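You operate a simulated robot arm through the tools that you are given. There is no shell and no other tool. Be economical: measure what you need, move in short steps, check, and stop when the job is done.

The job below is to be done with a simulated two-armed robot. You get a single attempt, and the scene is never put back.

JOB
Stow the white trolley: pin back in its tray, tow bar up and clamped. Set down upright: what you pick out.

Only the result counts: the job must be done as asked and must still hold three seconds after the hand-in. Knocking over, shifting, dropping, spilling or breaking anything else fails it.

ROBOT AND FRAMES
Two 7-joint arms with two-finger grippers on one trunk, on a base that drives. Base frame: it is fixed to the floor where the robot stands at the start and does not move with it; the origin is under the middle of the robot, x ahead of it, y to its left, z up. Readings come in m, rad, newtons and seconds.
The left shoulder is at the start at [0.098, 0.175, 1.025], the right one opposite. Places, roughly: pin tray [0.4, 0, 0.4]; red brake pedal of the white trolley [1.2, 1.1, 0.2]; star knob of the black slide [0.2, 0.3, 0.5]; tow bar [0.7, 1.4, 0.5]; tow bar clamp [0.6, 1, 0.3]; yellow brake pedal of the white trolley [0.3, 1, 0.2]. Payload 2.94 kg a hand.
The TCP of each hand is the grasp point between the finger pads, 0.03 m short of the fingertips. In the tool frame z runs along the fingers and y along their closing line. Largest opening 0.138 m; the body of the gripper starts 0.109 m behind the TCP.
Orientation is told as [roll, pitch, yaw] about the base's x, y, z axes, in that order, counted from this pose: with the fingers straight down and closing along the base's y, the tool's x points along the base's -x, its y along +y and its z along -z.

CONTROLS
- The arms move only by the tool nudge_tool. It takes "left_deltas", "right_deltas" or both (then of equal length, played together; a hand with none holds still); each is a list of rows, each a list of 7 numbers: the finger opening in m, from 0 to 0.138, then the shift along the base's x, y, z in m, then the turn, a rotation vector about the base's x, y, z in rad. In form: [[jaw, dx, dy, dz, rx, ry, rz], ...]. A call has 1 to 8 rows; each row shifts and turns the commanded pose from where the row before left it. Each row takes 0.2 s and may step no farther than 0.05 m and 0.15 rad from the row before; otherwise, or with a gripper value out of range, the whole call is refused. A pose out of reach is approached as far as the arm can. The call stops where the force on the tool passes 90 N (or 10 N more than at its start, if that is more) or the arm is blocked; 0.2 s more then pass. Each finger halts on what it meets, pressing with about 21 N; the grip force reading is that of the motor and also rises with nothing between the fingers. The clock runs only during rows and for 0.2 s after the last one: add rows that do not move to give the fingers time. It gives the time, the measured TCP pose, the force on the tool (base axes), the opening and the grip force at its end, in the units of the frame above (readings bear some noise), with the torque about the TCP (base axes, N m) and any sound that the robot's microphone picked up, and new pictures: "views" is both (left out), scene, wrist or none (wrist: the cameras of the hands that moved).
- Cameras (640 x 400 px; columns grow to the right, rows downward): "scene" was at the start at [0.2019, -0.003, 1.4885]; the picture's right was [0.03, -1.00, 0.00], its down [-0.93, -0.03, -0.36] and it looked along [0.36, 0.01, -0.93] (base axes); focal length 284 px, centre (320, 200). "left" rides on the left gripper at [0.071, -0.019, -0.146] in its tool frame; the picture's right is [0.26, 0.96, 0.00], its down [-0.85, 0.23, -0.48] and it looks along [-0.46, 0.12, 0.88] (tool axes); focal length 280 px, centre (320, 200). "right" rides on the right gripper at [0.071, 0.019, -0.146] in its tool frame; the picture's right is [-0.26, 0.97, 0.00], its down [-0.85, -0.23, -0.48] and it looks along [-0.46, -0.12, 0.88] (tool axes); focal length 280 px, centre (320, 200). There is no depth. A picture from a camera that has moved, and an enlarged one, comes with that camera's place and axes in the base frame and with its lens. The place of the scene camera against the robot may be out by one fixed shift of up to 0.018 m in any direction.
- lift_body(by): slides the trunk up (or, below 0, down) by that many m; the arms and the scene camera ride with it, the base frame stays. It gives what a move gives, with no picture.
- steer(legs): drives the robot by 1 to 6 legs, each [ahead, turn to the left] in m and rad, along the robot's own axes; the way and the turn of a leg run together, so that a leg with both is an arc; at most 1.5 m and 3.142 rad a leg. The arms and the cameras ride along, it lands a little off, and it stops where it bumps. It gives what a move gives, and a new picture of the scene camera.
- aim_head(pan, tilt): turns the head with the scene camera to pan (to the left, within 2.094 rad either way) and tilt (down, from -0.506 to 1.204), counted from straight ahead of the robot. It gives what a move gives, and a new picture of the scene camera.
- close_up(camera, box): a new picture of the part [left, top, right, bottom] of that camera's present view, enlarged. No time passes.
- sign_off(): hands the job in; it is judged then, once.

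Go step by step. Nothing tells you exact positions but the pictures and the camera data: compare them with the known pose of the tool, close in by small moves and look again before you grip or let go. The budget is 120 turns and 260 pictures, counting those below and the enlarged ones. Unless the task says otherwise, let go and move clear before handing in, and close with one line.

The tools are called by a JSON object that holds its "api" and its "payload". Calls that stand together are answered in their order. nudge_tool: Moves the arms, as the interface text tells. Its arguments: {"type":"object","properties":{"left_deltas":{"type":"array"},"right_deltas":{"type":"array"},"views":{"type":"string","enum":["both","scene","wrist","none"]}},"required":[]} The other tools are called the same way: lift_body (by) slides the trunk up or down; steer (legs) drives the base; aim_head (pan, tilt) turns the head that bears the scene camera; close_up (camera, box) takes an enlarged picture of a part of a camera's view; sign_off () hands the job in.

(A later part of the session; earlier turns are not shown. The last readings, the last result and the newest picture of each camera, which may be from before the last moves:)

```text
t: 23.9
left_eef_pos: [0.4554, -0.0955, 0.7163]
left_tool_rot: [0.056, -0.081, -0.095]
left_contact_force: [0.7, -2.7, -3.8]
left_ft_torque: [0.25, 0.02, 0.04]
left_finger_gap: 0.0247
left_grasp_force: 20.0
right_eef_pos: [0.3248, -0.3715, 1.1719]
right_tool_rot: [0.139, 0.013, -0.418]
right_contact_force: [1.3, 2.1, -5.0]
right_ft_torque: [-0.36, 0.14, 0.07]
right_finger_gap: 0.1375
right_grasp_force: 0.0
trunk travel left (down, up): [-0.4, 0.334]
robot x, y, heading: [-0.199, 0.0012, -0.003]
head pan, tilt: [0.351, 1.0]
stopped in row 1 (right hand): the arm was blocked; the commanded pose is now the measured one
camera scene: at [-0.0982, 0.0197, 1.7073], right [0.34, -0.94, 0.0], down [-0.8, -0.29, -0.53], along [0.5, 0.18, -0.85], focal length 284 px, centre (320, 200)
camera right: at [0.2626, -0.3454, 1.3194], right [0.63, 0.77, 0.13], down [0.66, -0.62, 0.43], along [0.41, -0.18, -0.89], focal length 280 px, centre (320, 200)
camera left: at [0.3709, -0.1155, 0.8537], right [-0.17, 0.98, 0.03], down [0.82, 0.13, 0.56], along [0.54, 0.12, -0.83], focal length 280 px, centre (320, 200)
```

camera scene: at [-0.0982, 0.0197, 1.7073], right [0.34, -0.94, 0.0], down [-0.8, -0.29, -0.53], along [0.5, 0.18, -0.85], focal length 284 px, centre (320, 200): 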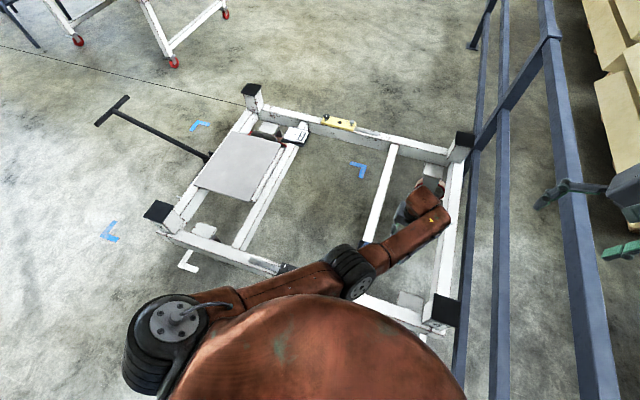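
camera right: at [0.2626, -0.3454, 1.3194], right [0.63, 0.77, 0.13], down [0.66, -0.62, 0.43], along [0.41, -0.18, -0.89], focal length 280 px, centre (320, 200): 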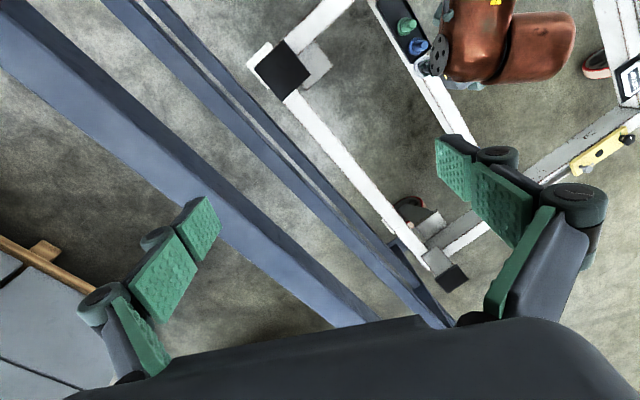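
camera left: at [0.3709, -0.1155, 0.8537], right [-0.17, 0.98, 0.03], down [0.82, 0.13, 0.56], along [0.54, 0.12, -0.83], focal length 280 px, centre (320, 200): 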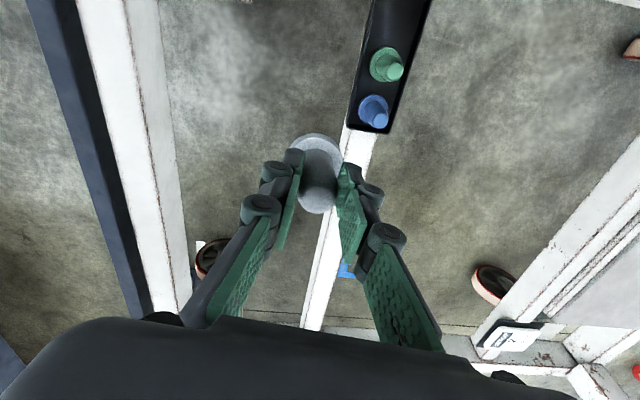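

The robot seems to have been rocked and is settling. I'll wait, then look toward the right arm.

{"api": "nudge_tool", "payload": {"left_deltas": [[0.01, 0, 0, 0, 0, 0, 0], [0.01, 0, 0, 0, 0, 0, 0], [0.01, 0, 0, 0, 0, 0, 0], [0.01, 0, 0, 0, 0, 0, 0]], "views": "none"}}

{"api": "aim_head", "payload": {"pan": -1.0, "tilt": 0.8}}

```text
t: 24.9
left_eef_pos: [0.4898, -0.0765, 0.7471]
left_tool_rot: [0.059, -0.149, -0.058]
left_contact_force: [2.1, -0.5, -1.2]
left_ft_torque: [0.09, 0.13, 0.03]
left_finger_gap: 0.024
left_grasp_force: 20.4
right_eef_pos: [0.3189, -0.3689, 1.1785]
right_tool_rot: [0.144, 0.0, -0.414]
right_contact_force: [1.5, 1.2, -1.5]
right_ft_torque: [-0.11, 0.17, 0.03]
right_finger_gap: 0.1377
right_grasp_force: 0.0
trunk travel left (down, up): [-0.4, 0.334]
robot x, y, heading: [-0.1952, 0.001, -0.007]
head pan, tilt: [0.351, 1.0]
stopped in row 4 (left hand): the arm was blocked; the commanded pose is now the measured one
```

```text
t: 26.4
left_eef_pos: [0.4677, -0.1269, 0.7516]
left_tool_rot: [-0.003, -0.151, -0.106]
left_contact_force: [0.4, -0.6, -2.1]
left_ft_torque: [0.01, 0.05, 0.0]
left_finger_gap: 0.024
left_grasp_force: 20.9
right_eef_pos: [0.3284, -0.3712, 1.1752]
right_tool_rot: [0.145, 0.008, -0.418]
right_contact_force: [-0.9, -0.3, 0.3]
right_ft_torque: [-0.04, -0.03, 0.02]
right_finger_gap: 0.1381
right_grasp_force: 0.0
trunk travel left (down, up): [-0.4, 0.334]
robot x, y, heading: [-0.1978, 0.0015, -0.0]
head pan, tilt: [-1.0, 0.799]
camera scene: at [-0.1363, -0.0727, 1.7225], right [-0.84, -0.54, 0.0], down [-0.38, 0.6, -0.7], along [0.37, -0.59, -0.72], focal length 284 px, centre (320, 200)
```

scene: 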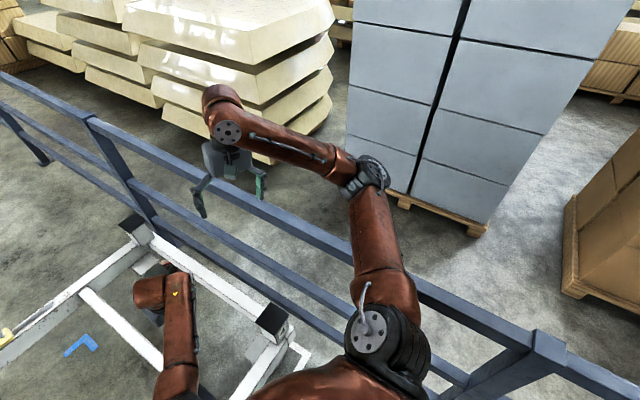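

The robot is steady again; the left arm is stretched across the body. I'll ease it back toward a comfortable pose, step by step, straightening the tilt too.

{"api": "nudge_tool", "payload": {"left_deltas": [[0.01, -0.01, 0.015, 0, 0, 0, 0], [0.01, -0.02, 0.02, 0.0, 0, 0, 0], [0.01, -0.02, 0.02, 0.0, 0, 0.03, 0.02], [0.01, -0.02, 0.02, 0, 0, 0.03, 0.02], [0.01, -0.02, 0.02, 0, 0, 0.03, 0.02]], "views": "both"}}

{"api": "aim_head", "payload": {"pan": 0.35, "tilt": 1.0}}

```text
t: 27.8
left_eef_pos: [0.4182, 0.0442, 0.7574]
left_tool_rot: [0.089, -0.109, 0.009]
left_contact_force: [0.5, 0.4, -1.5]
left_ft_torque: [-0.01, 0.07, -0.03]
left_finger_gap: 0.024
left_grasp_force: 20.6
right_eef_pos: [0.3305, -0.3719, 1.1744]
right_tool_rot: [0.146, 0.011, -0.417]
right_contact_force: [0.2, 0.4, 0.3]
right_ft_torque: [-0.01, 0.02, -0.02]
right_finger_gap: 0.1381
right_grasp_force: 0.1
trunk travel left (down, up): [-0.4, 0.334]
robot x, y, heading: [-0.2004, 0.0005, -0.006]
head pan, tilt: [-1.0, 0.799]
stopped in row 5 (left hand): the arm was blocked; the commanded pose is now the measured one
camera scene: at [-0.1336, -0.074, 1.7223], right [-0.84, -0.54, 0.0], down [-0.39, 0.61, -0.7], along [0.37, -0.59, -0.72], focal length 284 px, centre (320, 200)
camera left: at [0.3322, 0.0113, 0.8923], right [-0.28, 0.96, 0.05], down [0.79, 0.2, 0.58], along [0.55, 0.21, -0.81], focal length 280 px, centre (320, 200)
```

scene: 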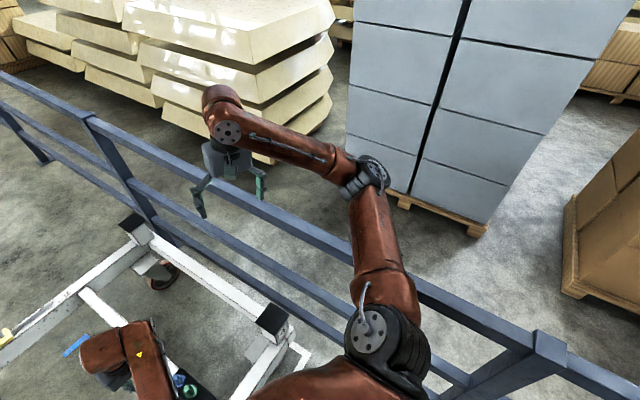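
left: 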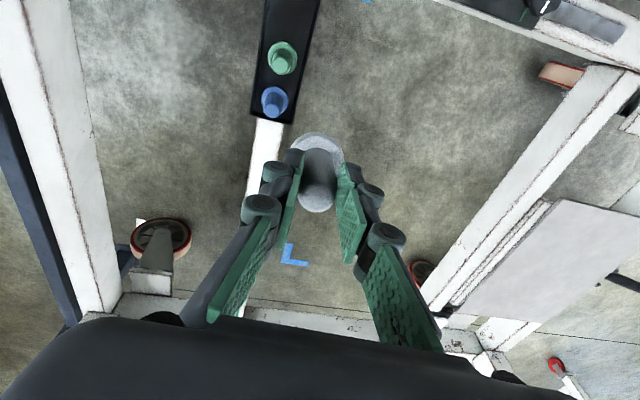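

```text
t: 29.2
left_eef_pos: [0.4174, 0.0451, 0.7575]
left_tool_rot: [0.086, -0.109, 0.009]
left_contact_force: [0.5, -0.1, -0.8]
left_ft_torque: [0.01, 0.03, 0.0]
left_finger_gap: 0.0239
left_grasp_force: 21.1
right_eef_pos: [0.3301, -0.3722, 1.176]
right_tool_rot: [0.148, 0.011, -0.417]
right_contact_force: [0.4, -1.3, 0.5]
right_ft_torque: [0.0, 0.03, 0.01]
right_finger_gap: 0.1381
right_grasp_force: 0.1
trunk travel left (down, up): [-0.4, 0.334]
robot x, y, heading: [-0.1994, -0.001, -0.004]
head pan, tilt: [0.351, 1.0]
camera scene: at [-0.1118, 0.0179, 1.7072], right [0.34, -0.94, 0.0], down [-0.79, -0.28, -0.54], along [0.51, 0.18, -0.84], focal length 284 px, centre (320, 200)
```

scene: 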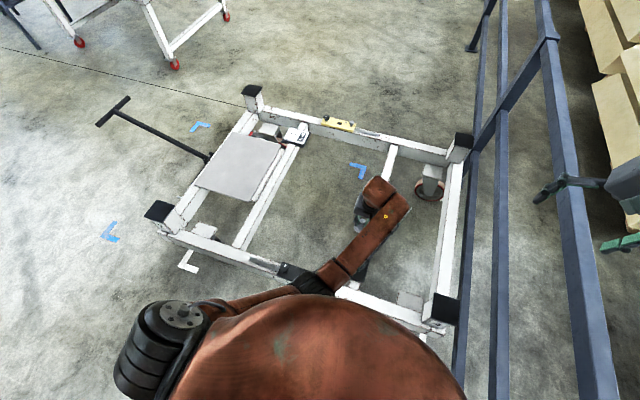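

The arms look settled and nothing in the scene appears moved; the rocking likely came from braking with the trunk raised and the arm stretched. I'll bring both hands into compact, upright poses before lowering the trunk.

{"api": "nudge_tool", "payload": {"left_deltas": [[0.01, -0.01, 0.015, 0.0, -0.02, 0.025, 0], [0.01, -0.02, 0.02, 0, -0.02, 0.025, 0], [0.01, -0.02, 0.02, 0, -0.02, 0.03, 0], [0.01, -0.02, 0.02, 0, -0.026, 0.03, -0.009], [0.01, 0, 0, 0, 0, 0, 0], [0.01, 0, 0, 0, 0, 0, 0]], "right_deltas": [[0.138, 0.02, 0.03, 0, -0.03, 0, 0.1], [0.138, 0.02, 0.03, 0, -0.03, 0, 0.1], [0.138, 0.02, 0.03, 0, -0.03, 0, 0.1], [0.138, 0.02, 0.03, 0, -0.03, 0, 0.1], [0.138, 0.02, 0.03, 0, -0.03, 0, 0.02], [0.138, 0, 0, 0, 0, 0, 0]], "views": "both"}}

```text
t: 30.9
left_eef_pos: [0.3621, 0.1386, 0.7674]
left_tool_rot: [0.028, -0.027, 0.016]
left_contact_force: [-0.1, 0.3, -1.1]
left_ft_torque: [0.01, 0.04, 0.01]
left_finger_gap: 0.0239
left_grasp_force: 20.9
right_eef_pos: [0.4304, -0.2216, 1.1754]
right_tool_rot: [0.001, -0.014, 0.006]
right_contact_force: [-0.5, 0.6, -0.1]
right_ft_torque: [-0.02, 0.0, 0.0]
right_finger_gap: 0.1381
right_grasp_force: 0.2
trunk travel left (down, up): [-0.4, 0.334]
robot x, y, heading: [-0.1975, -0.0004, -0.003]
head pan, tilt: [0.351, 1.0]
stopped in row 6 (left hand): the arm was blocked; the commanded pose is now the measured one
camera scene: at [-0.1111, 0.0195, 1.7071], right [0.34, -0.94, 0.0], down [-0.79, -0.29, -0.54], along [0.51, 0.18, -0.84], focal length 284 px, centre (320, 200)
camera right: at [0.3575, -0.2036, 1.3187], right [0.26, 0.97, 0.0], down [0.84, -0.22, 0.49], along [0.47, -0.12, -0.87], focal length 280 px, centre (320, 200)
camera left: at [0.2884, 0.1136, 0.911], right [-0.28, 0.96, 0.02], down [0.83, 0.23, 0.5], along [0.48, 0.16, -0.86], focal length 280 px, centre (320, 200)
```

scene: 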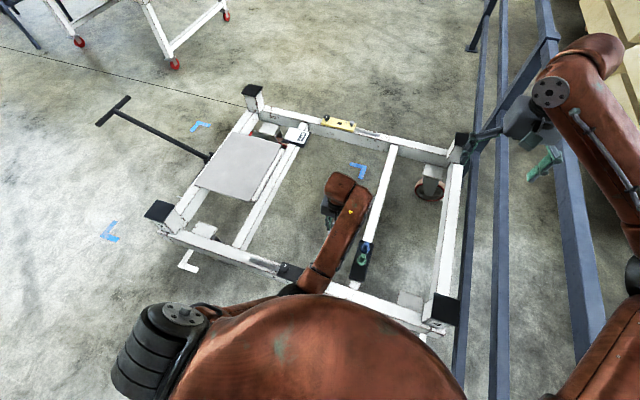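
right: 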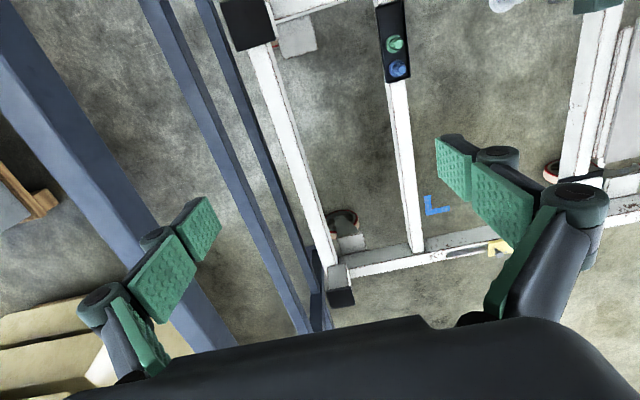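
left: 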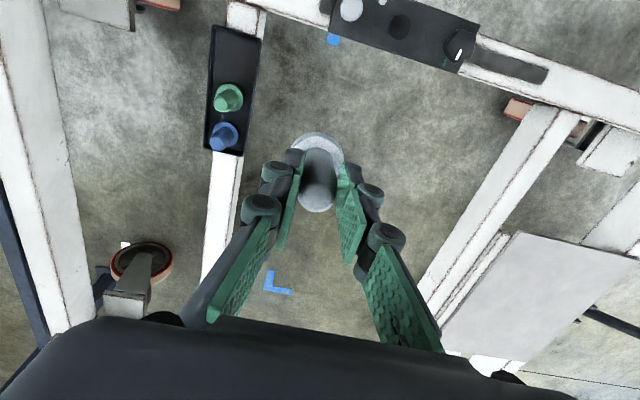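

The left elbow is folded in against the chest, because the tray lies straight ahead. Better: bring the hand out to the left, then turn the robot right about 0.42 rad so that the tray lies in the left hand's comfortable area; right hand up a bit to clear the fence.

{"api": "nudge_tool", "payload": {"left_deltas": [[0.01, -0.005, 0.015, 0.0, -0.01, 0.01, 0], [0.01, -0.01, 0.03, 0, -0.01, 0.01, -0.008], [0.01, -0.015, 0.03, 0, -0.008, 0.007, -0.008], [0.01, -0.02, 0.03, 0, 0, 0.0, 0], [0.01, -0.01, 0.03, 0, 0, 0, 0], [0.01, 0, 0, 0, 0, 0, 0]], "right_deltas": [[0.138, 0, 0.02, 0.02, 0, 0, 0], [0.138, 0, 0.02, 0.02, 0, 0, 0], [0.138, 0, 0.01, 0.02, 0, 0, 0], [0.138, 0, 0.0, 0, 0, 0, 0], [0.138, 0, 0, 0, 0, 0, 0], [0.138, 0, 0, 0, 0, 0, 0]], "views": "scene"}}

```text
t: 32.5
left_eef_pos: [0.3062, 0.3072, 0.7748]
left_tool_rot: [0.051, -0.007, 0.018]
left_contact_force: [-0.2, -0.9, -1.4]
left_ft_torque: [0.01, 0.01, 0.0]
left_finger_gap: 0.0238
left_grasp_force: 20.8
right_eef_pos: [0.4286, -0.1727, 1.2355]
right_tool_rot: [-0.001, -0.017, 0.005]
right_contact_force: [-0.8, -0.1, 0.0]
right_ft_torque: [0.01, 0.0, 0.02]
right_finger_gap: 0.1381
right_grasp_force: 0.0
trunk travel left (down, up): [-0.4, 0.334]
robot x, y, heading: [-0.1974, 0.0028, -0.006]
head pan, tilt: [0.351, 1.0]
stopped in row 6 (left hand): the arm was blocked; the commanded pose is now the measured one
camera scene: at [-0.1119, 0.0191, 1.7071], right [0.34, -0.94, 0.0], down [-0.79, -0.29, -0.54], along [0.51, 0.18, -0.84], focal length 284 px, centre (320, 200)
```

scene: 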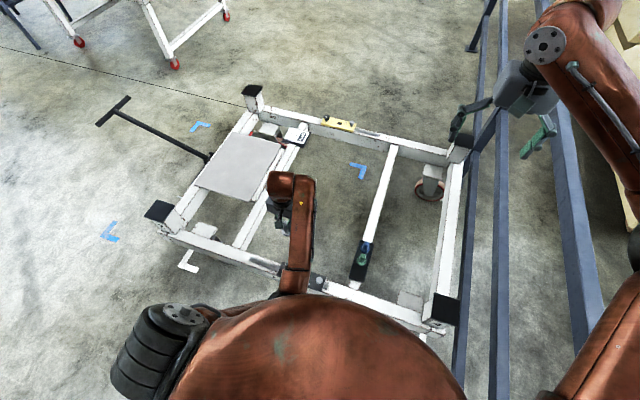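

The elbow is still pressed in against the chest. I'll extend the hand forward and up to free the elbow and let it swing out.

{"api": "nudge_tool", "payload": {"left_deltas": [[0.01, 0.02, 0.01, 0.02, 0, 0, 0], [0.01, 0.03, 0.01, 0.03, -0.01, 0, 0], [0.01, 0.03, 0.01, 0.03, -0.01, 0, 0], [0.01, 0.03, 0.01, 0.03, -0.01, 0, 0], [0.01, 0.03, 0.01, 0.03, -0.01, 0, 0], [0.01, 0, 0, 0, 0, 0, 0], [0.01, 0, 0, 0, 0, 0, 0]], "views": "scene"}}

```text
t: 34.0
left_eef_pos: [0.4444, 0.3534, 0.9107]
left_tool_rot: [0.008, -0.006, 0.015]
left_contact_force: [0.4, -0.2, -2.0]
left_ft_torque: [0.04, 0.01, -0.01]
left_finger_gap: 0.0239
left_grasp_force: 20.6
right_eef_pos: [0.4287, -0.1725, 1.2357]
right_tool_rot: [0.0, -0.016, 0.006]
right_contact_force: [0.6, 0.1, 0.0]
right_ft_torque: [-0.01, 0.02, 0.01]
right_finger_gap: 0.1382
right_grasp_force: 0.2
trunk travel left (down, up): [-0.4, 0.334]
robot x, y, heading: [-0.1999, 0.0013, -0.013]
head pan, tilt: [0.351, 1.0]
camera scene: at [-0.1116, 0.0188, 1.7071], right [0.34, -0.94, 0.0], down [-0.79, -0.29, -0.54], along [0.51, 0.18, -0.84], focal length 284 px, centre (320, 200)
```

scene: 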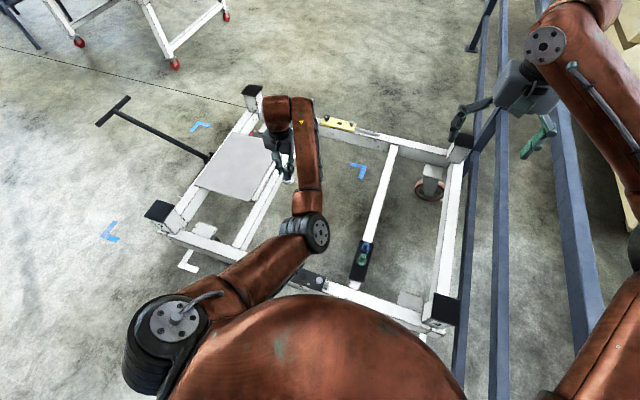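

No more blocking. The elbow is still on the inner side; I'll try swinging the hand far out left to see whether it flips outward.

{"api": "nudge_tool", "payload": {"left_deltas": [[0.01, 0.0, 0.045, 0.01, 0, 0, 0], [0.01, -0.01, 0.045, 0.01, 0, 0, 0], [0.01, -0.02, 0.045, 0.01, 0, 0, 0], [0.01, -0.02, 0.045, 0.01, 0, 0, 0], [0.01, -0.02, 0.045, 0.01, 0, 0, 0], [0.01, -0.02, 0.04, 0, 0, 0, 0], [0.01, -0.02, 0.04, 0, 0, 0, 0], [0.01, 0, 0, 0, 0, 0, 0]], "views": "scene"}}

```text
refused: row 3 steps farther than a row can; nothing moved
```

{"api": "nudge_tool", "payload": {"left_deltas": [[0.01, 0.0, 0.045, 0.01, 0, 0, 0], [0.01, -0.01, 0.04, 0.01, 0, 0, 0], [0.01, -0.02, 0.04, 0.01, 0, 0, 0], [0.01, -0.02, 0.04, 0.01, 0, 0, 0], [0.01, -0.02, 0.04, 0.01, 0, 0, 0], [0.01, -0.02, 0.04, 0, 0, 0, 0], [0.01, -0.02, 0.04, 0, 0, 0, 0], [0.01, 0, 0, 0, 0, 0, 0]], "views": "scene"}}

```text
t: 35.9
left_eef_pos: [0.3331, 0.6378, 0.9626]
left_tool_rot: [0.01, -0.004, 0.015]
left_contact_force: [-1.0, -0.9, -1.2]
left_ft_torque: [0.04, 0.01, 0.01]
left_finger_gap: 0.0241
left_grasp_force: 20.6
right_eef_pos: [0.4296, -0.174, 1.2357]
right_tool_rot: [0.0, -0.017, 0.006]
right_contact_force: [0.2, -0.9, -0.1]
right_ft_torque: [0.02, 0.05, -0.05]
right_finger_gap: 0.1378
right_grasp_force: 0.0
trunk travel left (down, up): [-0.4, 0.334]
robot x, y, heading: [-0.1988, 0.002, -0.007]
head pan, tilt: [0.351, 1.0]
camera scene: at [-0.1112, 0.0177, 1.7071], right [0.34, -0.94, 0.0], down [-0.79, -0.28, -0.54], along [0.51, 0.18, -0.84], focal length 284 px, centre (320, 200)
```

scene: 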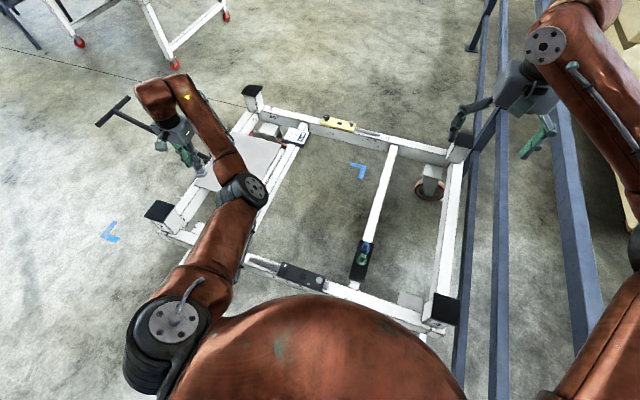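

The elbow stays inside, but with the arm nearly straight at tray height that won't matter as long as the tray lies out to the left. I'll bring the hand to a compact pose at height, then turn right in small steps.

{"api": "nudge_tool", "payload": {"left_deltas": [[0.01, 0.01, -0.04, 0, 0, 0, 0], [0.01, 0.01, -0.045, 0, 0, 0, 0], [0.01, 0.005, -0.045, 0, 0, 0, 0], [0.01, 0.0, -0.045, 0, 0, 0, 0], [0.01, 0.0, -0.045, 0, 0, 0, 0], [0.01, 0.0, -0.045, 0, 0, 0, 0], [0.01, 0, 0, 0, 0, 0, 0]], "views": "none"}}

{"api": "steer", "payload": {"legs": [[0, -0.15]]}}

```text
t: 37.5
left_eef_pos: [0.358, 0.3747, 0.9629]
left_tool_rot: [0.008, -0.006, 0.017]
left_contact_force: [-0.7, 0.7, -1.8]
left_ft_torque: [-0.02, 0.01, 0.02]
left_finger_gap: 0.0238
left_grasp_force: 20.9
right_eef_pos: [0.4289, -0.1709, 1.235]
right_tool_rot: [-0.004, -0.014, 0.007]
right_contact_force: [-0.4, 0.4, -1.1]
right_ft_torque: [-0.05, -0.02, -0.03]
right_finger_gap: 0.138
right_grasp_force: 0.0
trunk travel left (down, up): [-0.4, 0.334]
robot x, y, heading: [-0.1992, -0.0008, -0.005]
head pan, tilt: [0.351, 1.0]
```

```text
t: 38.5
left_eef_pos: [0.4093, 0.2842, 0.9621]
left_tool_rot: [0.012, -0.004, -0.134]
left_contact_force: [0.8, -1.1, -2.4]
left_ft_torque: [0.0, 0.03, -0.01]
left_finger_gap: 0.0237
left_grasp_force: 21.0
right_eef_pos: [0.3958, -0.2659, 1.2344]
right_tool_rot: [0.001, -0.016, -0.145]
right_contact_force: [-0.3, -0.1, -0.5]
right_ft_torque: [0.06, -0.01, 0.01]
right_finger_gap: 0.1378
right_grasp_force: 0.1
trunk travel left (down, up): [-0.4, 0.334]
robot x, y, heading: [-0.2015, -0.0016, -0.153]
head pan, tilt: [0.351, 1.0]
camera scene: at [-0.1093, 0.0034, 1.7071], right [0.19, -0.98, 0.0], down [-0.83, -0.16, -0.54], along [0.53, 0.11, -0.84], focal length 284 px, centre (320, 200)
```

scene: 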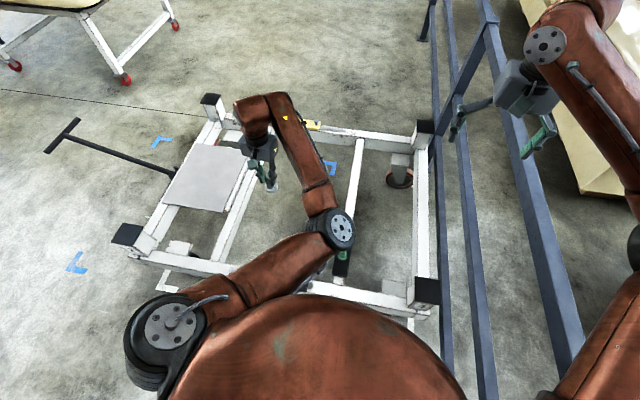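

The turn went smoothly. I'll turn the rest of the way in two legs.

{"api": "steer", "payload": {"legs": [[0, -0.2], [0, -0.2]]}}

{"api": "close_up", "payload": {"camera": "left", "box": [0, 0, 640, 400]}}

```text
t: 40.4
left_eef_pos: [0.4721, 0.0254, 0.9628]
left_tool_rot: [0.008, -0.005, -0.538]
left_contact_force: [0.7, -0.4, -2.5]
left_ft_torque: [0.04, -0.03, -0.03]
left_finger_gap: 0.0241
left_grasp_force: 21.4
right_eef_pos: [0.2432, -0.4764, 1.2359]
right_tool_rot: [0.0, -0.017, -0.548]
right_contact_force: [-0.4, -0.5, 0.4]
right_ft_torque: [-0.01, -0.05, -0.04]
right_finger_gap: 0.138
right_grasp_force: 0.0
trunk travel left (down, up): [-0.4, 0.334]
robot x, y, heading: [-0.1959, 0.0006, -0.56]
head pan, tilt: [0.351, 1.0]
camera scene: at [-0.1133, -0.0327, 1.7072], right [-0.21, -0.98, 0.0], down [-0.82, 0.17, -0.54], along [0.53, -0.11, -0.84], focal length 284 px, centre (320, 200)
```

scene: 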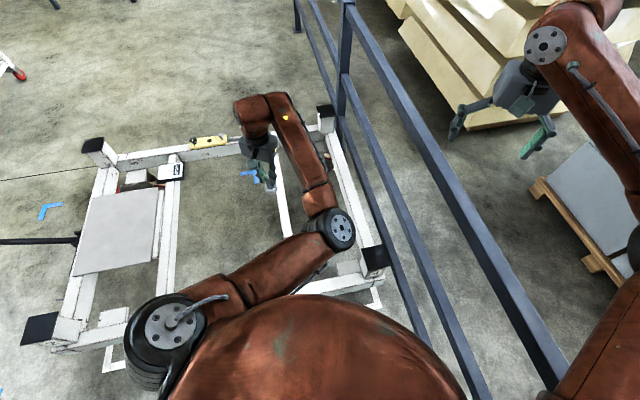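

```text
1.00 times, centred on (320, 200) of left (not enlarged: the box is as wide or as high as the picture)
camera zoom: at [0.3996, 0.0433, 1.1084], right [0.27, 0.96, 0.01], down [0.84, -0.24, 0.48], along [0.47, -0.12, -0.88], focal length 280 px, centre (320, 200)
```

zoom: 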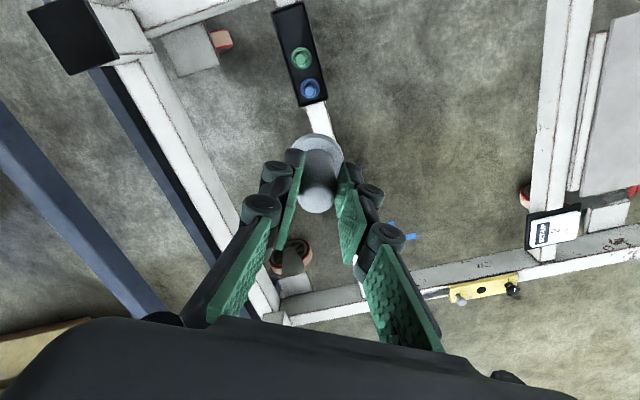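

Tray location is unchanged and it now lies under the left hand. I'll bring the pin over the free place, realign the yaw and descend to z≈0.62.

{"api": "nudge_tool", "payload": {"left_deltas": [[0.01, -0.0151, -0.0027, -0.042, 0, 0, 0.0675], [0.01, -0.0151, -0.0027, -0.042, 0, 0, 0.0675], [0.01, -0.0151, -0.0027, -0.042, 0, 0, 0.0675], [0.01, -0.0151, -0.0027, -0.042, 0, 0, 0.0675], [0.01, -0.0151, -0.0027, -0.042, 0, 0, 0.0675], [0.01, -0.0151, -0.0027, -0.042, 0, 0, 0.0675], [0.01, -0.0151, -0.0027, -0.042, 0, 0, 0.0675], [0.01, -0.0151, -0.0027, -0.042, 0, 0, 0.0675]], "views": "both"}}

```text
t: 42.0
left_eef_pos: [0.4406, 0.0747, 0.7172]
left_tool_rot: [0.095, -0.12, -0.023]
left_contact_force: [0.4, 1.0, -1.4]
left_ft_torque: [0.0, 0.02, -0.02]
left_finger_gap: 0.024
left_grasp_force: 21.1
right_eef_pos: [0.2436, -0.4749, 1.2369]
right_tool_rot: [0.001, -0.015, -0.549]
right_contact_force: [-0.2, 0.1, 0.7]
right_ft_torque: [-0.02, -0.01, -0.02]
right_finger_gap: 0.138
right_grasp_force: 0.0
trunk travel left (down, up): [-0.4, 0.334]
robot x, y, heading: [-0.1991, 0.0008, -0.561]
head pan, tilt: [0.351, 1.0]
stopped in row 8 (left hand): the arm was blocked; the commanded pose is now the measured one
camera scene: at [-0.1127, -0.0317, 1.7072], right [-0.21, -0.98, 0.0], down [-0.82, 0.17, -0.54], along [0.53, -0.11, -0.84], focal length 284 px, centre (320, 200)
camera left: at [0.3532, 0.0432, 0.8506], right [-0.25, 0.97, 0.06], down [0.79, 0.17, 0.59], along [0.56, 0.19, -0.8], focal length 280 px, centre (320, 200)
```

scene: 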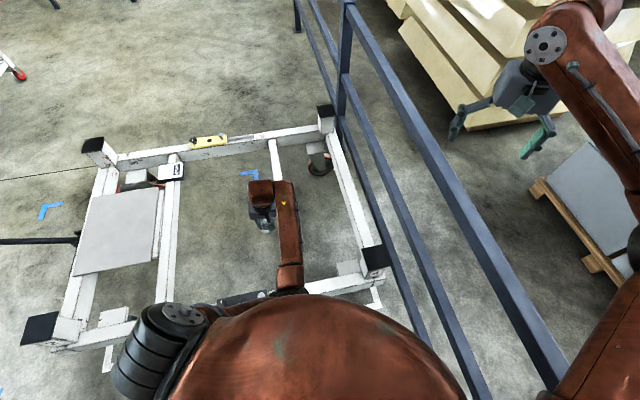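
left: 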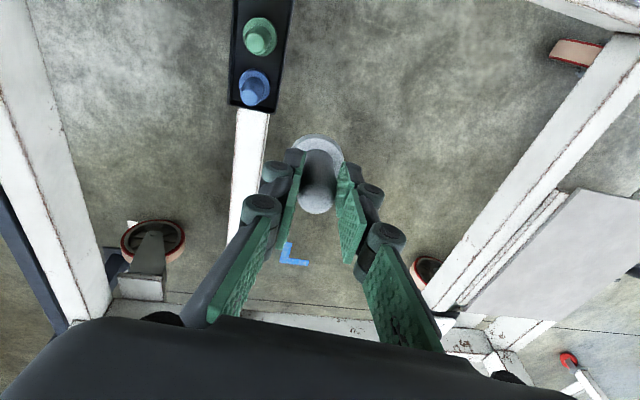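

The elbow touches the chest again when the hand is this near. I'll back the robot off 0.1 m and lower the trunk slightly so the arm works more stretched.

{"api": "steer", "payload": {"legs": [[-0.1, 0]]}}

{"api": "lift_body", "payload": {"by": -0.05}}

{"api": "nudge_tool", "payload": {"left_deltas": [[0.01, 0.01, 0, 0, -0.02, 0.03, 0], [0.01, 0.01, -0.01, 0, -0.025, 0.03, 0], [0.01, 0.0, -0.01, 0, -0.025, 0.03, 0], [0.01, 0, -0.01, 0, -0.025, 0.03, 0.023], [0.01, 0, 0, 0, 0, 0, 0], [0.01, 0, 0, 0, 0, 0, 0]], "views": "both"}}

```text
t: 43.1
left_eef_pos: [0.3763, 0.1234, 0.715]
left_tool_rot: [0.111, -0.114, -0.021]
left_contact_force: [-0.1, 0.9, -0.6]
left_ft_torque: [-0.1, 0.06, 0.01]
left_finger_gap: 0.024
left_grasp_force: 21.1
right_eef_pos: [0.1816, -0.4373, 1.2261]
right_tool_rot: [0.0, 0.007, -0.549]
right_contact_force: [-2.6, 1.3, -0.8]
right_ft_torque: [-0.19, -0.21, -0.03]
right_finger_gap: 0.1383
right_grasp_force: 0.0
trunk travel left (down, up): [-0.4, 0.334]
robot x, y, heading: [-0.2815, 0.0534, -0.555]
head pan, tilt: [0.351, 1.0]
camera scene: at [-0.1513, -0.0083, 1.7084], right [-0.21, -0.98, -0.01], down [-0.84, 0.18, -0.51], along [0.5, -0.1, -0.86], focal length 284 px, centre (320, 200)
```

scene: 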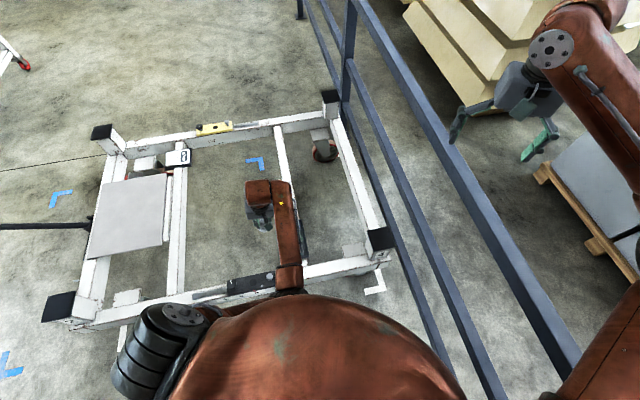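

```text
t: 43.6
left_eef_pos: [0.3793, 0.1684, 0.77]
left_tool_rot: [0.092, -0.276, 0.003]
left_contact_force: [0.7, 0.2, -1.0]
left_ft_torque: [0.01, 0.06, 0.02]
left_finger_gap: 0.0241
left_grasp_force: 21.0
right_eef_pos: [0.107, -0.4072, 1.2423]
right_tool_rot: [0.004, -0.053, -0.605]
right_contact_force: [0.2, -1.2, -1.1]
right_ft_torque: [0.18, 0.06, -0.02]
right_finger_gap: 0.1377
right_grasp_force: 0.0
trunk travel left (down, up): [-0.385, 0.35]
robot x, y, heading: [-0.2829, 0.0542, -0.559]
head pan, tilt: [0.351, 1.0]
stopped: the arm was blocked; the commanded pose is now the measured one
```

```text
t: 44.0
left_eef_pos: [0.3424, 0.1902, 0.7845]
left_tool_rot: [0.06, -0.292, 0.009]
left_contact_force: [-0.8, 0.6, -1.0]
left_ft_torque: [-0.03, -0.09, -0.01]
left_finger_gap: 0.0242
left_grasp_force: 21.5
right_eef_pos: [0.0493, -0.3659, 1.2694]
right_tool_rot: [-0.004, -0.117, -0.575]
right_contact_force: [-0.2, 0.9, 2.4]
right_ft_torque: [-0.07, -0.08, 0.06]
right_finger_gap: 0.1379
right_grasp_force: 0.0
trunk travel left (down, up): [-0.385, 0.35]
robot x, y, heading: [-0.2838, 0.054, -0.561]
head pan, tilt: [0.351, 1.0]
stopped in row 1 (right hand): the arm was blocked; the commanded pose is now the measured one
camera scene: at [-0.2156, 0.0328, 1.6946], right [-0.21, -0.98, 0.01], down [-0.82, 0.17, -0.55], along [0.54, -0.12, -0.83], focal length 284 px, centre (320, 200)
camera left: at [0.2341, 0.1609, 0.9016], right [-0.28, 0.96, -0.02], down [0.67, 0.21, 0.71], along [0.69, 0.18, -0.7], focal length 280 px, centre (320, 200)
```

scene: 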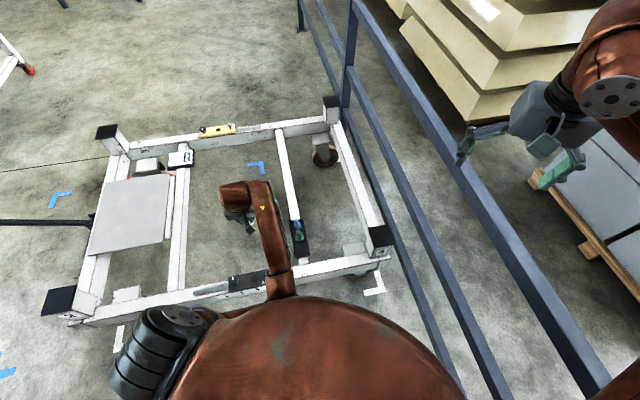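
left: 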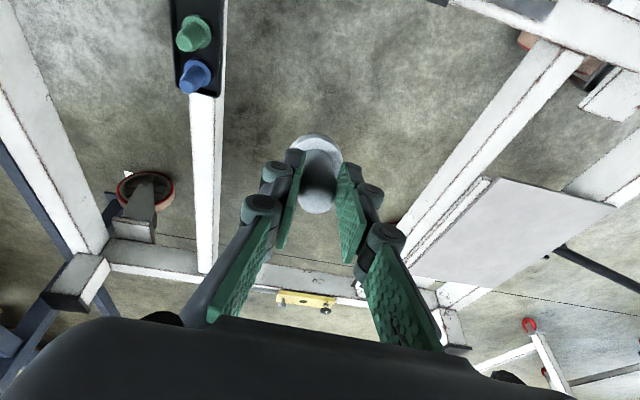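

The robot rocks after braking; I'll let it settle, using a head move to pass the time.

{"api": "aim_head", "payload": {"pan": 0.6, "tilt": 1.0}}

{"api": "aim_head", "payload": {"pan": 0.2, "tilt": 1.1}}

```text
t: 44.7
left_eef_pos: [0.3587, 0.1869, 0.7819]
left_tool_rot: [0.07, -0.298, 0.006]
left_contact_force: [0.4, -0.9, -3.2]
left_ft_torque: [0.05, 0.09, 0.04]
left_finger_gap: 0.0239
left_grasp_force: 21.0
right_eef_pos: [0.0618, -0.3752, 1.2587]
right_tool_rot: [-0.006, -0.103, -0.577]
right_contact_force: [1.6, -1.6, 0.4]
right_ft_torque: [0.16, 0.17, 0.01]
right_finger_gap: 0.1378
right_grasp_force: 0.1
trunk travel left (down, up): [-0.385, 0.35]
robot x, y, heading: [-0.2812, 0.054, -0.56]
head pan, tilt: [0.6, 1.0]
camera scene: at [-0.1794, 0.0267, 1.692], right [0.04, -1.0, -0.01], down [-0.84, -0.03, -0.53], along [0.53, 0.03, -0.85], focal length 284 px, centre (320, 200)
```

scene: 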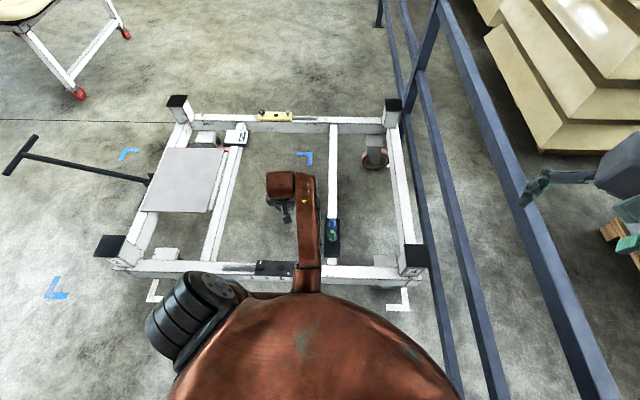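

```text
t: 45.6
left_eef_pos: [0.3498, 0.1821, 0.7704]
left_tool_rot: [0.073, -0.266, 0.002]
left_contact_force: [-0.9, -0.5, -1.0]
left_ft_torque: [-0.05, 0.0, -0.03]
left_finger_gap: 0.0242
left_grasp_force: 21.3
right_eef_pos: [0.0711, -0.3778, 1.2573]
right_tool_rot: [-0.002, -0.095, -0.579]
right_contact_force: [-0.8, 0.7, 1.9]
right_ft_torque: [-0.01, -0.05, 0.03]
right_finger_gap: 0.138
right_grasp_force: 0.1
trunk travel left (down, up): [-0.385, 0.35]
robot x, y, heading: [-0.283, 0.0537, -0.56]
head pan, tilt: [0.201, 1.1]
camera scene: at [-0.2085, 0.0141, 1.6858], right [-0.35, -0.94, 0.0], down [-0.83, 0.31, -0.46], along [0.43, -0.16, -0.89], focal length 284 px, centre (320, 200)
```

scene: 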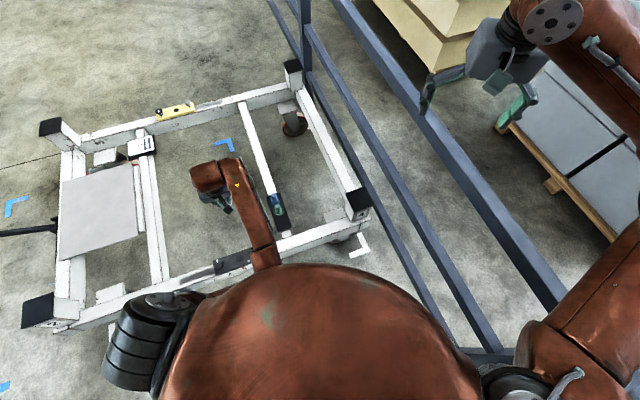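

It has settled. I'll extend the left hand forward (freeing the elbow) and straighten its tilt before descending.

{"api": "nudge_tool", "payload": {"left_deltas": [[0.01, 0.02, -0.01, 0, -0.01, 0.035, 0], [0.01, 0.025, -0.015, 0, -0.01, 0.04, 0], [0.01, 0.025, -0.015, 0.0, -0.01, 0.05, 0], [0.01, 0.02, -0.02, 0, -0.02, 0.05, 0], [0.01, 0.01, -0.02, 0, -0.02, 0.05, 0], [0.01, 0, 0, 0, 0, 0.04, 0], [0.01, 0, 0, 0, 0, 0, 0]], "views": "both"}}

```text
t: 47.2
left_eef_pos: [0.4552, 0.0947, 0.7644]
left_tool_rot: [0.0, 0.012, 0.01]
left_contact_force: [-0.1, -0.2, -1.5]
left_ft_torque: [0.0, 0.0, -0.01]
left_finger_gap: 0.0239
left_grasp_force: 21.1
right_eef_pos: [0.0779, -0.3833, 1.2523]
right_tool_rot: [-0.003, -0.087, -0.577]
right_contact_force: [-0.4, -1.4, -0.2]
right_ft_torque: [-0.01, 0.0, 0.0]
right_finger_gap: 0.138
right_grasp_force: 0.2
trunk travel left (down, up): [-0.385, 0.35]
robot x, y, heading: [-0.2791, 0.0534, -0.563]
head pan, tilt: [0.201, 1.1]
camera scene: at [-0.2017, 0.0093, 1.685], right [-0.35, -0.94, 0.0], down [-0.83, 0.31, -0.45], along [0.42, -0.16, -0.89], focal length 284 px, centre (320, 200)
camera left: at [0.3846, 0.074, 0.9109], right [-0.27, 0.96, 0.0], down [0.85, 0.24, 0.47], along [0.45, 0.13, -0.88], focal length 280 px, centre (320, 200)
```

scene: 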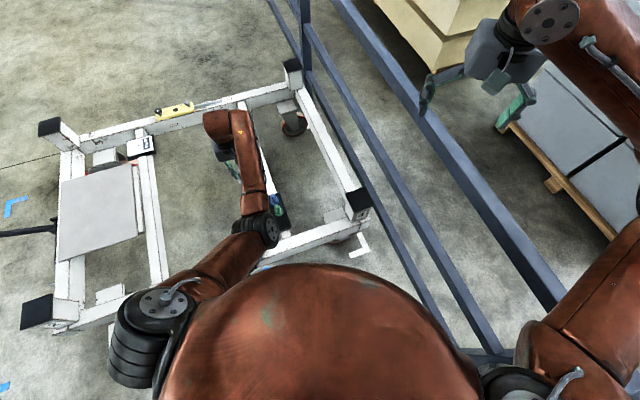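
left: 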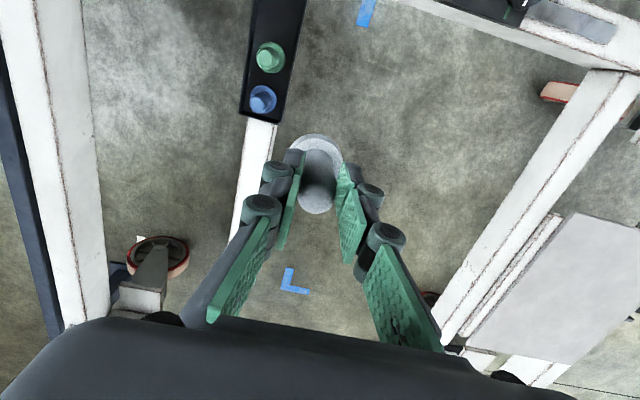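

Free and upright. Now descend off to the side of the tray, then come in over the free place from the left.

{"api": "nudge_tool", "payload": {"left_deltas": [[0.01, 0.0, 0, -0.04, 0, 0, 0], [0.01, 0, 0, -0.04, 0, 0, 0], [0.01, 0, 0, -0.04, 0, 0, 0], [0.01, 0, 0, -0.04, 0, 0, 0], [0.01, -0.02, 0, -0.02, 0, 0, 0], [0.01, -0.02, 0, 0, 0, 0, 0], [0.01, 0, 0, 0, 0, 0, 0]], "views": "both"}}

```text
t: 48.8
left_eef_pos: [0.4129, 0.0947, 0.5828]
left_tool_rot: [0.002, 0.009, 0.011]
left_contact_force: [-0.4, 0.1, -1.4]
left_ft_torque: [-0.03, 0.01, -0.01]
left_finger_gap: 0.0241
left_grasp_force: 21.2
right_eef_pos: [0.0791, -0.383, 1.2522]
right_tool_rot: [-0.003, -0.085, -0.578]
right_contact_force: [-0.8, -0.8, 0.9]
right_ft_torque: [0.0, -0.03, 0.01]
right_finger_gap: 0.1379
right_grasp_force: 0.0
trunk travel left (down, up): [-0.385, 0.35]
robot x, y, heading: [-0.2833, 0.048, -0.559]
head pan, tilt: [0.201, 1.1]
camera scene: at [-0.2013, 0.0097, 1.685], right [-0.35, -0.94, 0.0], down [-0.83, 0.31, -0.45], along [0.42, -0.16, -0.89], focal length 284 px, centre (320, 200)
camera left: at [0.343, 0.0745, 0.7303], right [-0.27, 0.96, 0.0], down [0.85, 0.24, 0.47], along [0.45, 0.13, -0.88], focal length 280 px, centre (320, 200)
```

scene: 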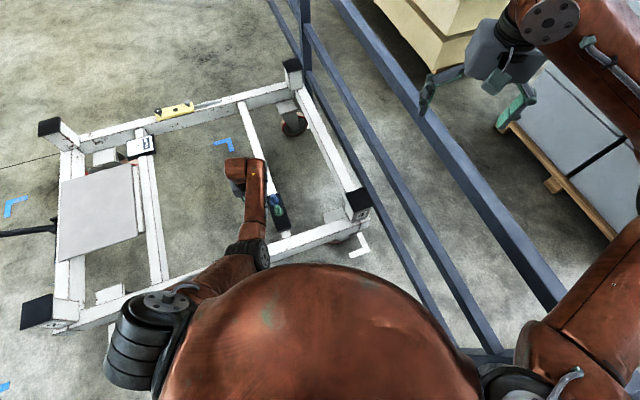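
left: 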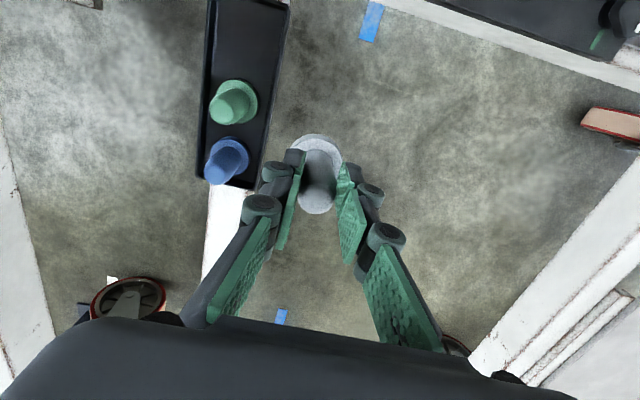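

All clear. Moving over the free place at this height.

{"api": "nudge_tool", "payload": {"left_deltas": [[0.01, -0.03, 0, 0, 0, 0, 0], [0.01, -0.032, -0.01, 0, 0, 0, 0], [0.01, 0, -0.03, 0, 0, 0, 0], [0.01, 0, -0.03, 0, 0, 0, 0], [0.01, 0, -0.0207, 0, 0, -0.009, -0.011], [0.01, 0, 0, 0, 0, 0, 0]], "views": "both"}}

{"api": "close_up", "payload": {"camera": "left", "box": [200, 30, 440, 230]}}

```text
t: 50.2
left_eef_pos: [0.3514, 0.0031, 0.5843]
left_tool_rot: [0.001, 0.0, 0.001]
left_contact_force: [-0.1, -0.2, -1.8]
left_ft_torque: [0.04, 0.01, 0.03]
left_finger_gap: 0.0239
left_grasp_force: 21.2
right_eef_pos: [0.0781, -0.3813, 1.2524]
right_tool_rot: [-0.002, -0.088, -0.578]
right_contact_force: [0.0, -0.6, -0.1]
right_ft_torque: [-0.01, -0.01, -0.01]
right_finger_gap: 0.1379
right_grasp_force: 0.0
trunk travel left (down, up): [-0.385, 0.35]
robot x, y, heading: [-0.2804, 0.0557, -0.564]
head pan, tilt: [0.201, 1.1]
camera scene: at [-0.2018, 0.0098, 1.6851], right [-0.35, -0.94, 0.0], down [-0.83, 0.31, -0.45], along [0.42, -0.16, -0.89], focal length 284 px, centre (320, 200)
camera left: at [0.2801, -0.0161, 0.7305], right [-0.26, 0.97, 0.0], down [0.85, 0.23, 0.48], along [0.46, 0.12, -0.88], focal length 280 px, centre (320, 200)
```

scene: 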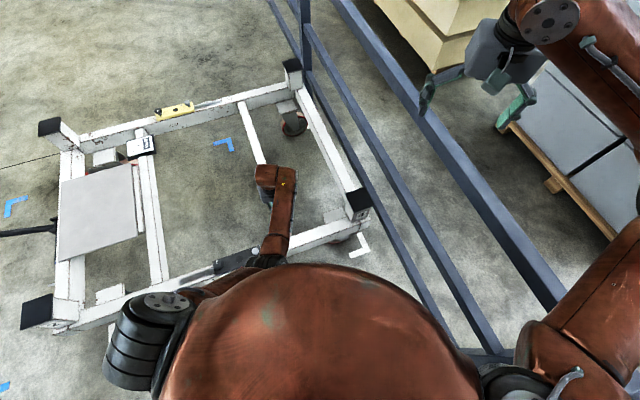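
left: 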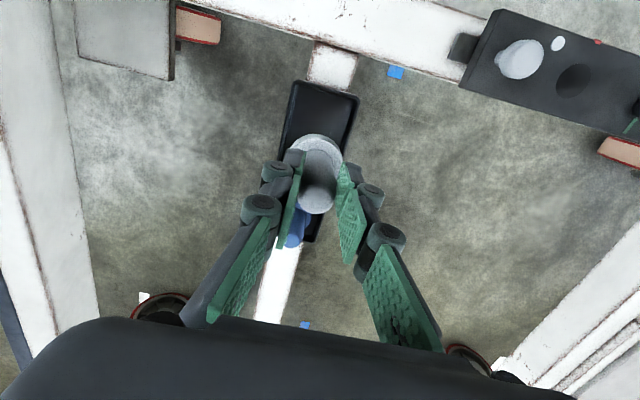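

```text
2.00 times, centred on (320, 130) of left
camera zoom: at [0.2801, -0.0161, 0.7305], right [-0.26, 0.97, 0.0], down [0.85, 0.23, 0.48], along [0.46, 0.12, -0.88], focal length 561 px, centre (320, 340)
```

zoom: 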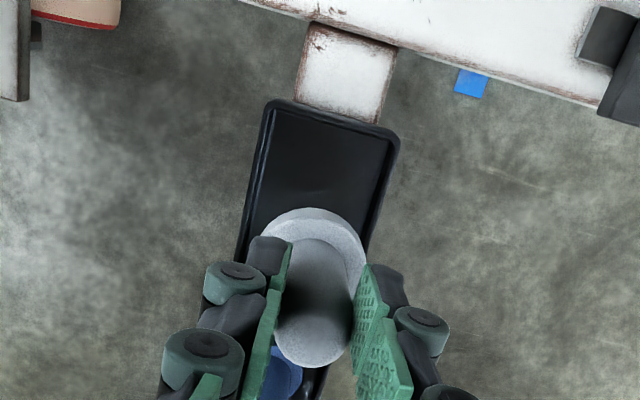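

The pin is centred over the empty part of the tray (near end x≈0.314, centreline y≈0.002). I'll descend in shrinking steps and watch the vertical force.

{"api": "nudge_tool", "payload": {"left_deltas": [[0.01, 0, -0.001, -0.03, 0, 0, 0], [0.01, 0, 0, -0.03, 0, 0, 0], [0.01, 0, 0, -0.02, 0, 0, 0], [0.01, 0, 0, -0.01, 0, 0, 0], [0.01, 0, 0, 0, 0, 0, 0]], "views": "wrist"}}

{"api": "close_up", "payload": {"camera": "left", "box": [200, 30, 440, 230]}}

```text
t: 51.4
left_eef_pos: [0.3526, 0.0028, 0.4938]
left_tool_rot: [0.0, 0.001, 0.001]
left_contact_force: [0.8, -0.1, -1.4]
left_ft_torque: [0.0, 0.0, 0.03]
left_finger_gap: 0.0237
left_grasp_force: 21.1
right_eef_pos: [0.0786, -0.3827, 1.2519]
right_tool_rot: [-0.004, -0.088, -0.578]
right_contact_force: [0.5, 0.3, 0.2]
right_ft_torque: [0.02, 0.02, -0.02]
right_finger_gap: 0.138
right_grasp_force: 0.0
trunk travel left (down, up): [-0.385, 0.35]
robot x, y, heading: [-0.2843, 0.0531, -0.555]
head pan, tilt: [0.201, 1.1]
camera left: at [0.2805, -0.0164, 0.6401], right [-0.26, 0.97, 0.0], down [0.85, 0.23, 0.48], along [0.46, 0.12, -0.88], focal length 280 px, centre (320, 200)
```

left: 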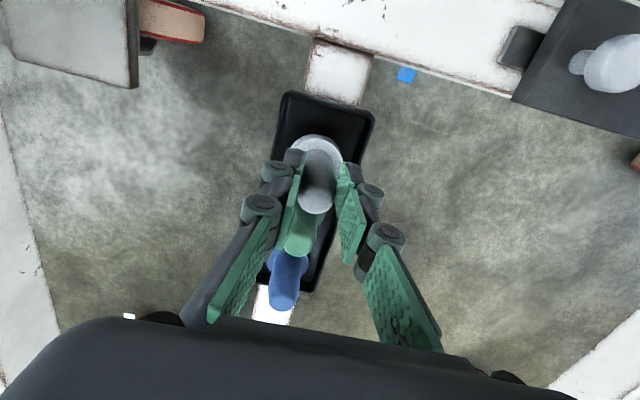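

```text
2.00 times, centred on (320, 130) of left
camera zoom: at [0.2805, -0.0164, 0.6401], right [-0.26, 0.97, 0.0], down [0.85, 0.23, 0.48], along [0.46, 0.12, -0.88], focal length 561 px, centre (320, 340)
```

zoom: 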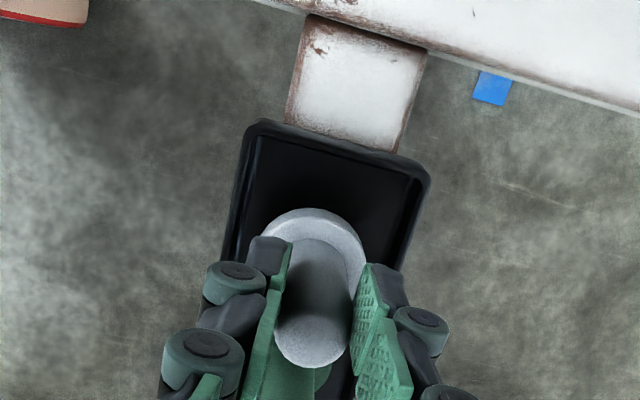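

Still free; tray rim surrounds it evenly. Going lower in fine steps.

{"api": "nudge_tool", "payload": {"left_deltas": [[0.01, 0, 0, -0.007, 0, 0, 0], [0.01, 0, 0, -0.007, 0, 0, 0], [0.01, 0, 0, -0.006, 0, 0, 0], [0.01, 0, 0, 0, 0, 0, 0]], "views": "none"}}

{"api": "nudge_tool", "payload": {"left_deltas": [[0.01, 0, 0, -0.004, 0, 0, 0], [0.01, 0, 0, -0.003, 0, 0, 0], [0.01, 0, 0, 0, 0, 0, 0]], "views": "wrist"}}

```text
t: 52.4
left_eef_pos: [0.3524, 0.002, 0.4777]
left_tool_rot: [0.0, -0.004, -0.002]
left_contact_force: [-4.2, -2.3, 19.9]
left_ft_torque: [-0.04, -0.34, -0.01]
left_finger_gap: 0.0244
left_grasp_force: 21.2
right_eef_pos: [0.0765, -0.3833, 1.2535]
right_tool_rot: [-0.002, -0.088, -0.577]
right_contact_force: [-0.1, -0.2, -0.3]
right_ft_torque: [0.0, -0.02, 0.01]
right_finger_gap: 0.1379
right_grasp_force: 0.1
trunk travel left (down, up): [-0.385, 0.35]
robot x, y, heading: [-0.2808, 0.0561, -0.559]
head pan, tilt: [0.201, 1.1]
```

```text
t: 53.2
left_eef_pos: [0.3527, 0.0014, 0.4696]
left_tool_rot: [0.0, -0.006, -0.003]
left_contact_force: [2.4, -3.8, 22.6]
left_ft_torque: [-0.13, -0.33, -0.02]
left_finger_gap: 0.0248
left_grasp_force: 21.0
right_eef_pos: [0.0755, -0.3823, 1.2537]
right_tool_rot: [-0.002, -0.087, -0.578]
right_contact_force: [0.2, -0.3, -0.1]
right_ft_torque: [-0.01, 0.01, 0.02]
right_finger_gap: 0.138
right_grasp_force: 0.0
trunk travel left (down, up): [-0.385, 0.35]
robot x, y, heading: [-0.2833, 0.054, -0.557]
head pan, tilt: [0.201, 1.1]
camera left: at [0.2809, -0.0175, 0.6152], right [-0.26, 0.97, 0.0], down [0.85, 0.23, 0.48], along [0.46, 0.12, -0.88], focal length 280 px, centre (320, 200)
```

left: 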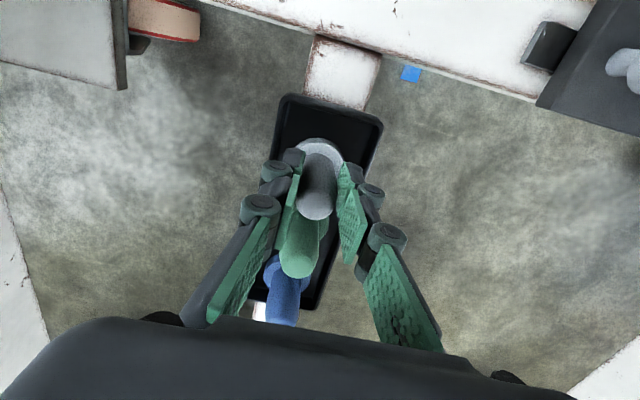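

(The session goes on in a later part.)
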